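You operate a simulated robot arm through the tools that you are given. There is no shell and no other tool. Be economical: measure what you need, move in short steps, check, and stop when the job is done.

The job below is to be done with a simulated robot arm. You get a single attempt, and the scene is never put back.

Task
Press the tally key three times.
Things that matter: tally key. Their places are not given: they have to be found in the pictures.

It is judged by the outcome, as a careful person would: the job done as asked, and still so three seconds after it is handed in. It fails if anything else is knocked over, pushed out of place, dropped, spilled or broken.

Robot
A 7-joint arm with a two-finger parallel gripper, fixed in place. Base frame: the origin is at the foot of the arm, x ahead of it, y to its left, z up. Readings come in m, degrees, newtons and seconds.
Its first joint turns from -66.0 to 66.0 degrees. Payload 2.4 kg.
The TCP is the grasp point between the finger pads, 0.03 m short of the fingertips. In the tool frame z runs along the fingers and y along their closing line. The gripper opens to 0.094 m. The fingers are 0.028 m wide and 0.01 m thick; the gripper's body (0.05 by 0.096 m) begins 0.055 m behind the TCP.
Orientation is that of the tool frame in the base frame, as a unit quaternion [x, y, z, w]. With the fingers straight down and closing along the base's y, the tool's x points along the base's -x, its y along +y and its z along -z.

Tools
- The arm moves only by the tool jog_arm. Its argument "plan" is a list of rows, each a list of 7 numbers: the shift along the base's x, y, z in m, then the turn, a rotation vector about the base's x, y, z in degrees, then the gripper command, from -1 (fully open) to 1 (shut), values between in proportion. In form: [[dx, dy, dz, wx, wy, wz, claw], ...]. A call has 1 to 20 rows; each row is the pose to reach, as a shift and turn from the pose commanded when the call began. Each row takes 0.2 s and may step no farther than 0.05 m and 8.6 degrees from the row before; otherwise, or with a gripper value out of range, the whole call is refused. Where a pose cannot be reached the arm comes as near as it can. A force on the tool above 40 N (or 10 N above the force at the start of the call, whichever is more), or a blocked arm, ends the call early, and 0.2 s more pass. The fingers move at their own pace (about 0.153 m/s each) and stop on an object; they squeeze with about 38 N. The grip force told is the motor's: it shows also when the fingers shut on nothing. Time passes only in rows, and 0.2 s behind the last, so rows that repeat a pose let the fingers close. It gives the time, the measured TCP pose, the force on the tool (base axes), the opening and the grip force at its end, in the units of the frame above (readings bear some noise).
- Cameras (640 x 400 px; columns grow to the right, rows downward): "scene" is fixed at [0.0194, 0.4573, 1.4652]; the picture's right is [-0.91, -0.40, 0.00], its down [-0.14, 0.32, -0.94] and it looks along [0.38, -0.86, -0.35] (base axes); focal length 356 px, centre (320, 200). "wrist" rides on the gripper at [-0.037, 0, -0.058] in the tool frame; the picture's right is [0.00, -1.00, 0.00], its down [0.97, 0.00, -0.24] and it looks along [0.24, 0.00, 0.97] (tool axes); focal length 218 px, centre (320, 200).
- grab_frame(camera): a new picture of that camera. The clock stands still meanwhile.
- probe_pixels(camera, pixels): for up to 12 pixels [column, row] of the newest picture of that camera ("zoom" is the newest enlarged one), the place [x, y, z] in the base frame of the surface seen there, good to about 0.002 m. The clock stands still meanwhile.
- zoom(camera, box): a new picture of the part [left, top, right, bottom] of that camera's present view, enlarged. The clock stands still meanwhile.
- hand_in(): hands the job in; it is judged then, once.

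Go step by step. Measure first, check grasps and placings, and put right what went wrong. The budget is 60 turns and 20 pictures, counting those below and the enlarged ones. Unless the task says otherwise, let go and move clear before handing in, and close with one line.

The tools are called as a command line: name --pt "numbers of a row" for each row, then --argument value for the rest, lists and objects as JSON in quotes. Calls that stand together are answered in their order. jog_arm: Moves the arm, as the interface text tells. Its arguments: {"type":"object","properties":{"plan":{"type":"array"}},"required":["plan"]} The other tools are called the same way: grab_frame (camera) takes a picture; probe_pixels (camera, pixels) gives the place of the surface under pixels of a picture; zoom (camera, box) takes an enlarged picture of a part of a camera's view; hand_in () hands the job in.

At the start:

```text
time_s: 0.0
tcp_pos: [0.343, -0.2395, 1.1928]
tcp_rot: [0.0, 1.0, 0.0, 0.0]
force: [0.5, 0.0, 0.3]
finger_gap: 0.094
grasp_force: 0.1
```

scene: 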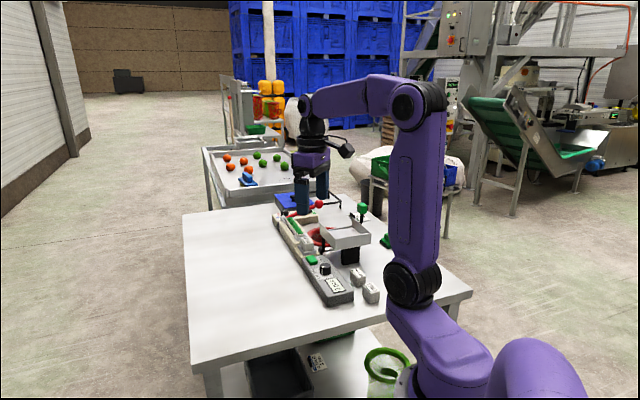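
wrist: 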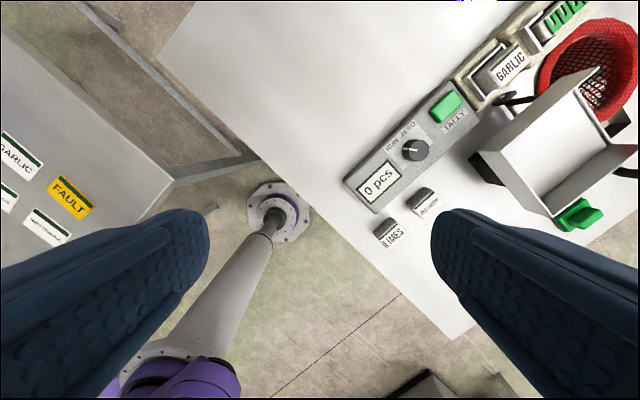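

The wrist picture shows a green key labelled TALLY at about (445,107), with a "0 pcs" display at (380,185) and a RUN/ZERO knob. I will zoom in on it and measure the key.

zoom --camera "wrist" --box '[340, 60, 500, 160]'

probe_pixels --camera "wrist" --pixels '[[445, 107], [436, 112], [455, 100], [440, 98], [450, 115], [455, 122], [415, 151], [430, 130], [498, 78], [510, 98], [380, 185], [530, 110]]'

zoom --camera "scene" --box '[260, 180, 400, 310]'

```text
4.00 times, centred on (420, 110) of wrist
```

zoom: 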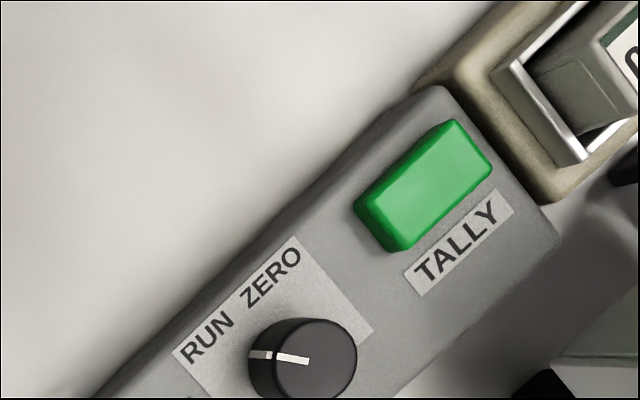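

```text
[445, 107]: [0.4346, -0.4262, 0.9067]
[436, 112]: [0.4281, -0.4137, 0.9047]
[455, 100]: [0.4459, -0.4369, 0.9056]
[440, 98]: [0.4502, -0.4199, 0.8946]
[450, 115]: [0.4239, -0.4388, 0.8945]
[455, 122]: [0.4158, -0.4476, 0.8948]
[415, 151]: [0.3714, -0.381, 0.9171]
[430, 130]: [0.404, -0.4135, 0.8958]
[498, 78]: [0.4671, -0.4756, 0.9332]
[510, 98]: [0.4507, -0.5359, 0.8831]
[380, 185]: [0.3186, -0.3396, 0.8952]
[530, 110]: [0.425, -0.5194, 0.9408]
```

```text
3.08 times, centred on (330, 245) of scene
```

zoom: 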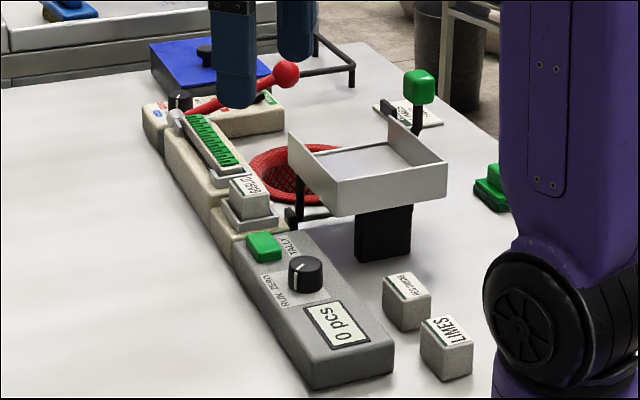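

The key top reads about (0.436, -0.426, 0.906), but the panel at 0.895 is lower than the stated table height. I'll check this with the scene camera (key at zoom (263,247), table, display).

probe_pixels --camera "zoom" --pixels '[[263, 243], [255, 243], [272, 243], [303, 265], [340, 325], [150, 250], [250, 270], [330, 375], [249, 186], [365, 160]]'

probe_pixels --camera "wrist" --pixels '[[300, 60], [400, 240], [450, 300], [445, 105], [447, 103], [560, 130], [490, 160]]'

```text
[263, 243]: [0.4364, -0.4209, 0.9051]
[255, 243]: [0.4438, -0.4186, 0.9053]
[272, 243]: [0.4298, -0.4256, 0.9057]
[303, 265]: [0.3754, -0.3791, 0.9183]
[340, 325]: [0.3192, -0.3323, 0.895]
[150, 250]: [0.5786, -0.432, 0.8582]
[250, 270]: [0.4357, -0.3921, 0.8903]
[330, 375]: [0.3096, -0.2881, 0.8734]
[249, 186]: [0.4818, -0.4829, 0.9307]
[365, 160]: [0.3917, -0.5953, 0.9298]
```

```text
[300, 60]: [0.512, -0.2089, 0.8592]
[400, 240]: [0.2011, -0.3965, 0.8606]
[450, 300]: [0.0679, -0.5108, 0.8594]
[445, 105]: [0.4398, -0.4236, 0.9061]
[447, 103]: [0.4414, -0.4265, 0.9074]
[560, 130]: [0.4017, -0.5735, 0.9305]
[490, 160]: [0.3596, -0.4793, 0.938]
```

The two cameras agree: the key top is centred near (0.438, -0.425, 0.906), 11 mm above the panel at 0.895. I'll close the fingers and move above the key, with the tips about 40 mm over it.

jog_arm --pt "0.016 -0.031 0 0 0 0 1" --pt "0.032 -0.062 0 0 0 0 1" --pt "0.048 -0.093 0 0 0 0 1" --pt "0.064 -0.124 0 0 0 0 1" --pt "0.08 -0.155 0 0 0 0 1" --pt "0.095 -0.1855 0 0 0 0 1" --pt "0.095 -0.1855 -0.04 0 0 0 1" --pt "0.095 -0.1855 -0.08 0 0 0 1" --pt "0.095 -0.1855 -0.12 0 0 0 1" --pt "0.095 -0.1855 -0.16 0 0 0 1" --pt "0.095 -0.1855 -0.19 0 0 0 1" --pt "0.095 -0.1855 -0.217 0 0 0 1" --pt "0.095 -0.1855 -0.217 0 0 0 1" --pt "0.095 -0.1855 -0.217 0 0 0 1"

zoom --camera "scene" --box '[260, 180, 400, 310]'

grab_frame --camera "wrist"

```text
time_s: 3.0
tcp_pos: [0.4378, -0.4251, 0.9779]
tcp_rot: [0.0, 1.0, 0.0, 0.0]
force: [0.5, -1.3, 0.9]
finger_gap: 0.0
grasp_force: 33.3
```

```text
3.08 times, centred on (330, 245) of scene
```

zoom: 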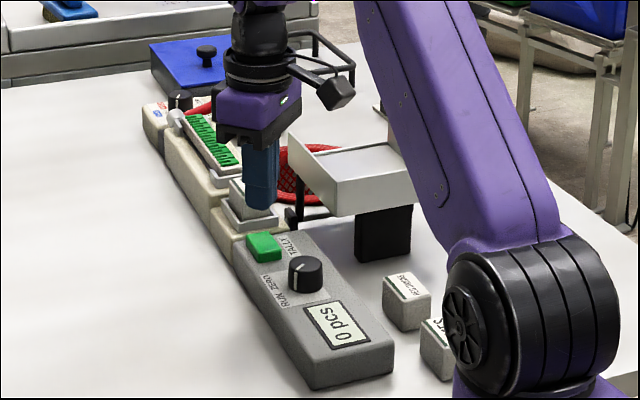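

```text
14 pictures are left
```

wrist: 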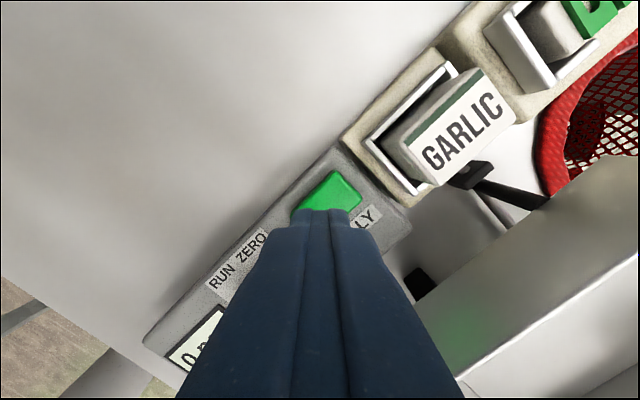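

The closed fingers are lined up over the green key (wrist (330,190)), clear of the GARLIC block and the tray, and the display still reads 0. I'll press gently once, then back off.

jog_arm --pt "0 0 -0.02 0 0 0 1" --pt "0 0 -0.035 0 0 0 1" --pt "0 0 -0.04 0 0 0 1" --pt "0 0 -0.042 0 0 0 1" --pt "0 0 -0.044 0 0 0 1" --pt "0 0 -0.046 0 0 0 1"

zoom --camera "scene" --box '[300, 230, 360, 310]'

```text
time_s: 4.4
tcp_pos: [0.4388, -0.4252, 0.9298]
tcp_rot: [0.0, 1.0, -0.001, -0.001]
force: [-1.9, 2.0, 10.3]
finger_gap: 0.0002
grasp_force: 33.0
```

```text
5.00 times, centred on (330, 270) of scene
```

zoom: 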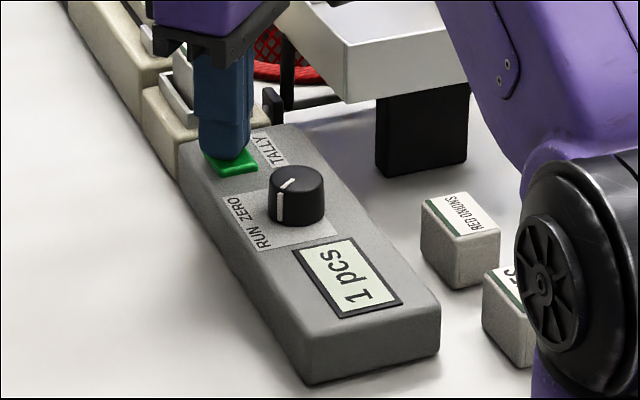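

The display now reads "1 pcs", with 10 N on the tool. I'll lift fully to release the key, then check that the count stays at 1.

jog_arm --pt "0 0 0.01 0 0 0 1" --pt "0 0 0.025 0 0 0 1" --pt "0 0 0.025 0 0 0 1" --pt "0 0 0.025 0 0 0 1"

zoom --camera "scene" --box '[300, 230, 360, 310]'

```text
time_s: 5.4
tcp_pos: [0.44, -0.4275, 0.9565]
tcp_rot: [0.0, 1.0, 0.001, 0.0]
force: [0.3, -0.7, 0.4]
finger_gap: 0.0002
grasp_force: 32.8
```

```text
5.00 times, centred on (330, 270) of scene
```

zoom: 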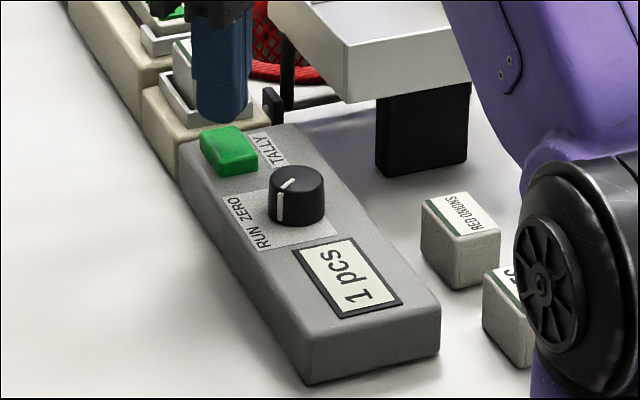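

The key has popped back up and the count holds at 1. I'll make the second press the same way, correct about 1.5 mm of drift, and release.

jog_arm --pt "-0.001 0.0015 -0.01 0 0 0 1" --pt "-0.001 0.0015 -0.019 0 0 0 1" --pt "-0.001 0.0015 -0.021 0 0 0 1" --pt "-0.001 0.0015 -0.023 0 0 0 1" --pt "-0.001 0.0015 -0.025 0 0 0 1" --pt "-0.001 0.0015 -0.025 0 0 0 1" --pt "-0.001 0.0015 -0.015 0 0 0 1" --pt "-0.001 0.0015 0 0 0 0 1" --pt "-0.001 0.0015 0 0 0 0 1" --pt "-0.001 0.0015 0 0 0 0 1"

zoom --camera "scene" --box '[300, 230, 360, 310]'

```text
time_s: 7.6
tcp_pos: [0.4382, -0.4245, 0.955]
tcp_rot: [0.0, 1.0, 0.001, 0.0]
force: [0.4, 0.5, 0.3]
finger_gap: 0.0
grasp_force: 33.0
```

```text
5.00 times, centred on (330, 270) of scene
```

zoom: 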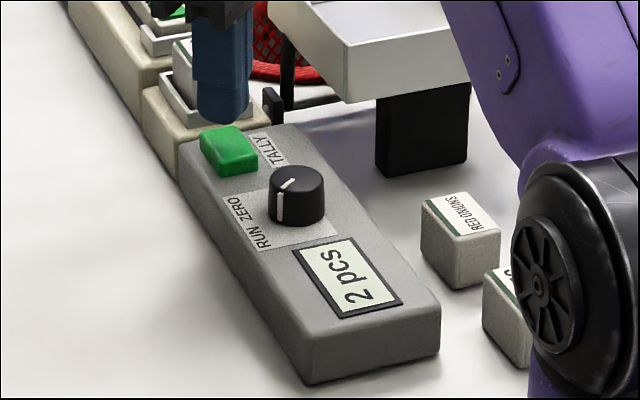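

The display reads "2 pcs" and the key is released. I'll make the third press and then rise clear.

jog_arm --pt "0 0 -0.01 0 0 0 1" --pt "0 0 -0.019 0 0 0 1" --pt "0 0 -0.021 0 0 0 1" --pt "0 0 -0.023 0 0 0 1" --pt "0 0 -0.025 0 0 0 1" --pt "0 0 -0.025 0 0 0 1" --pt "0 0 -0.015 0 0 0 1" --pt "0 0 0 0 0 0 1" --pt "0 0 0.04 0 0 0 1" --pt "0 0 0.08 0 0 0 1" --pt "0 0 0.12 0 0 0 1" --pt "0 0 0.12 0 0 0 1"

zoom --camera "scene" --box '[260, 180, 400, 310]'

```text
time_s: 10.2
tcp_pos: [0.4352, -0.4283, 1.075]
tcp_rot: [-0.001, 1.0, 0.0, 0.0]
force: [0.0, 0.5, -0.5]
finger_gap: 0.0
grasp_force: 33.1
```

```text
3.08 times, centred on (330, 245) of scene
```

zoom: 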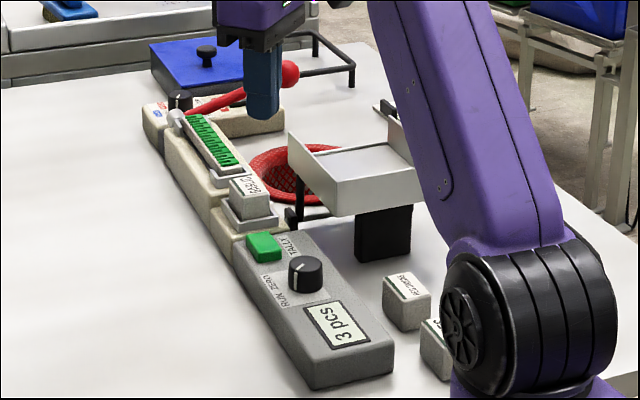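

The display reads "3 pcs", the key is released, nothing else has moved, and the arm is clear. I'm handing in.

hand_in

```text
The job is handed in.
```

I pressed the tally key three times; the display read "3 pcs" before I handed in, and nothing else was disturbed.
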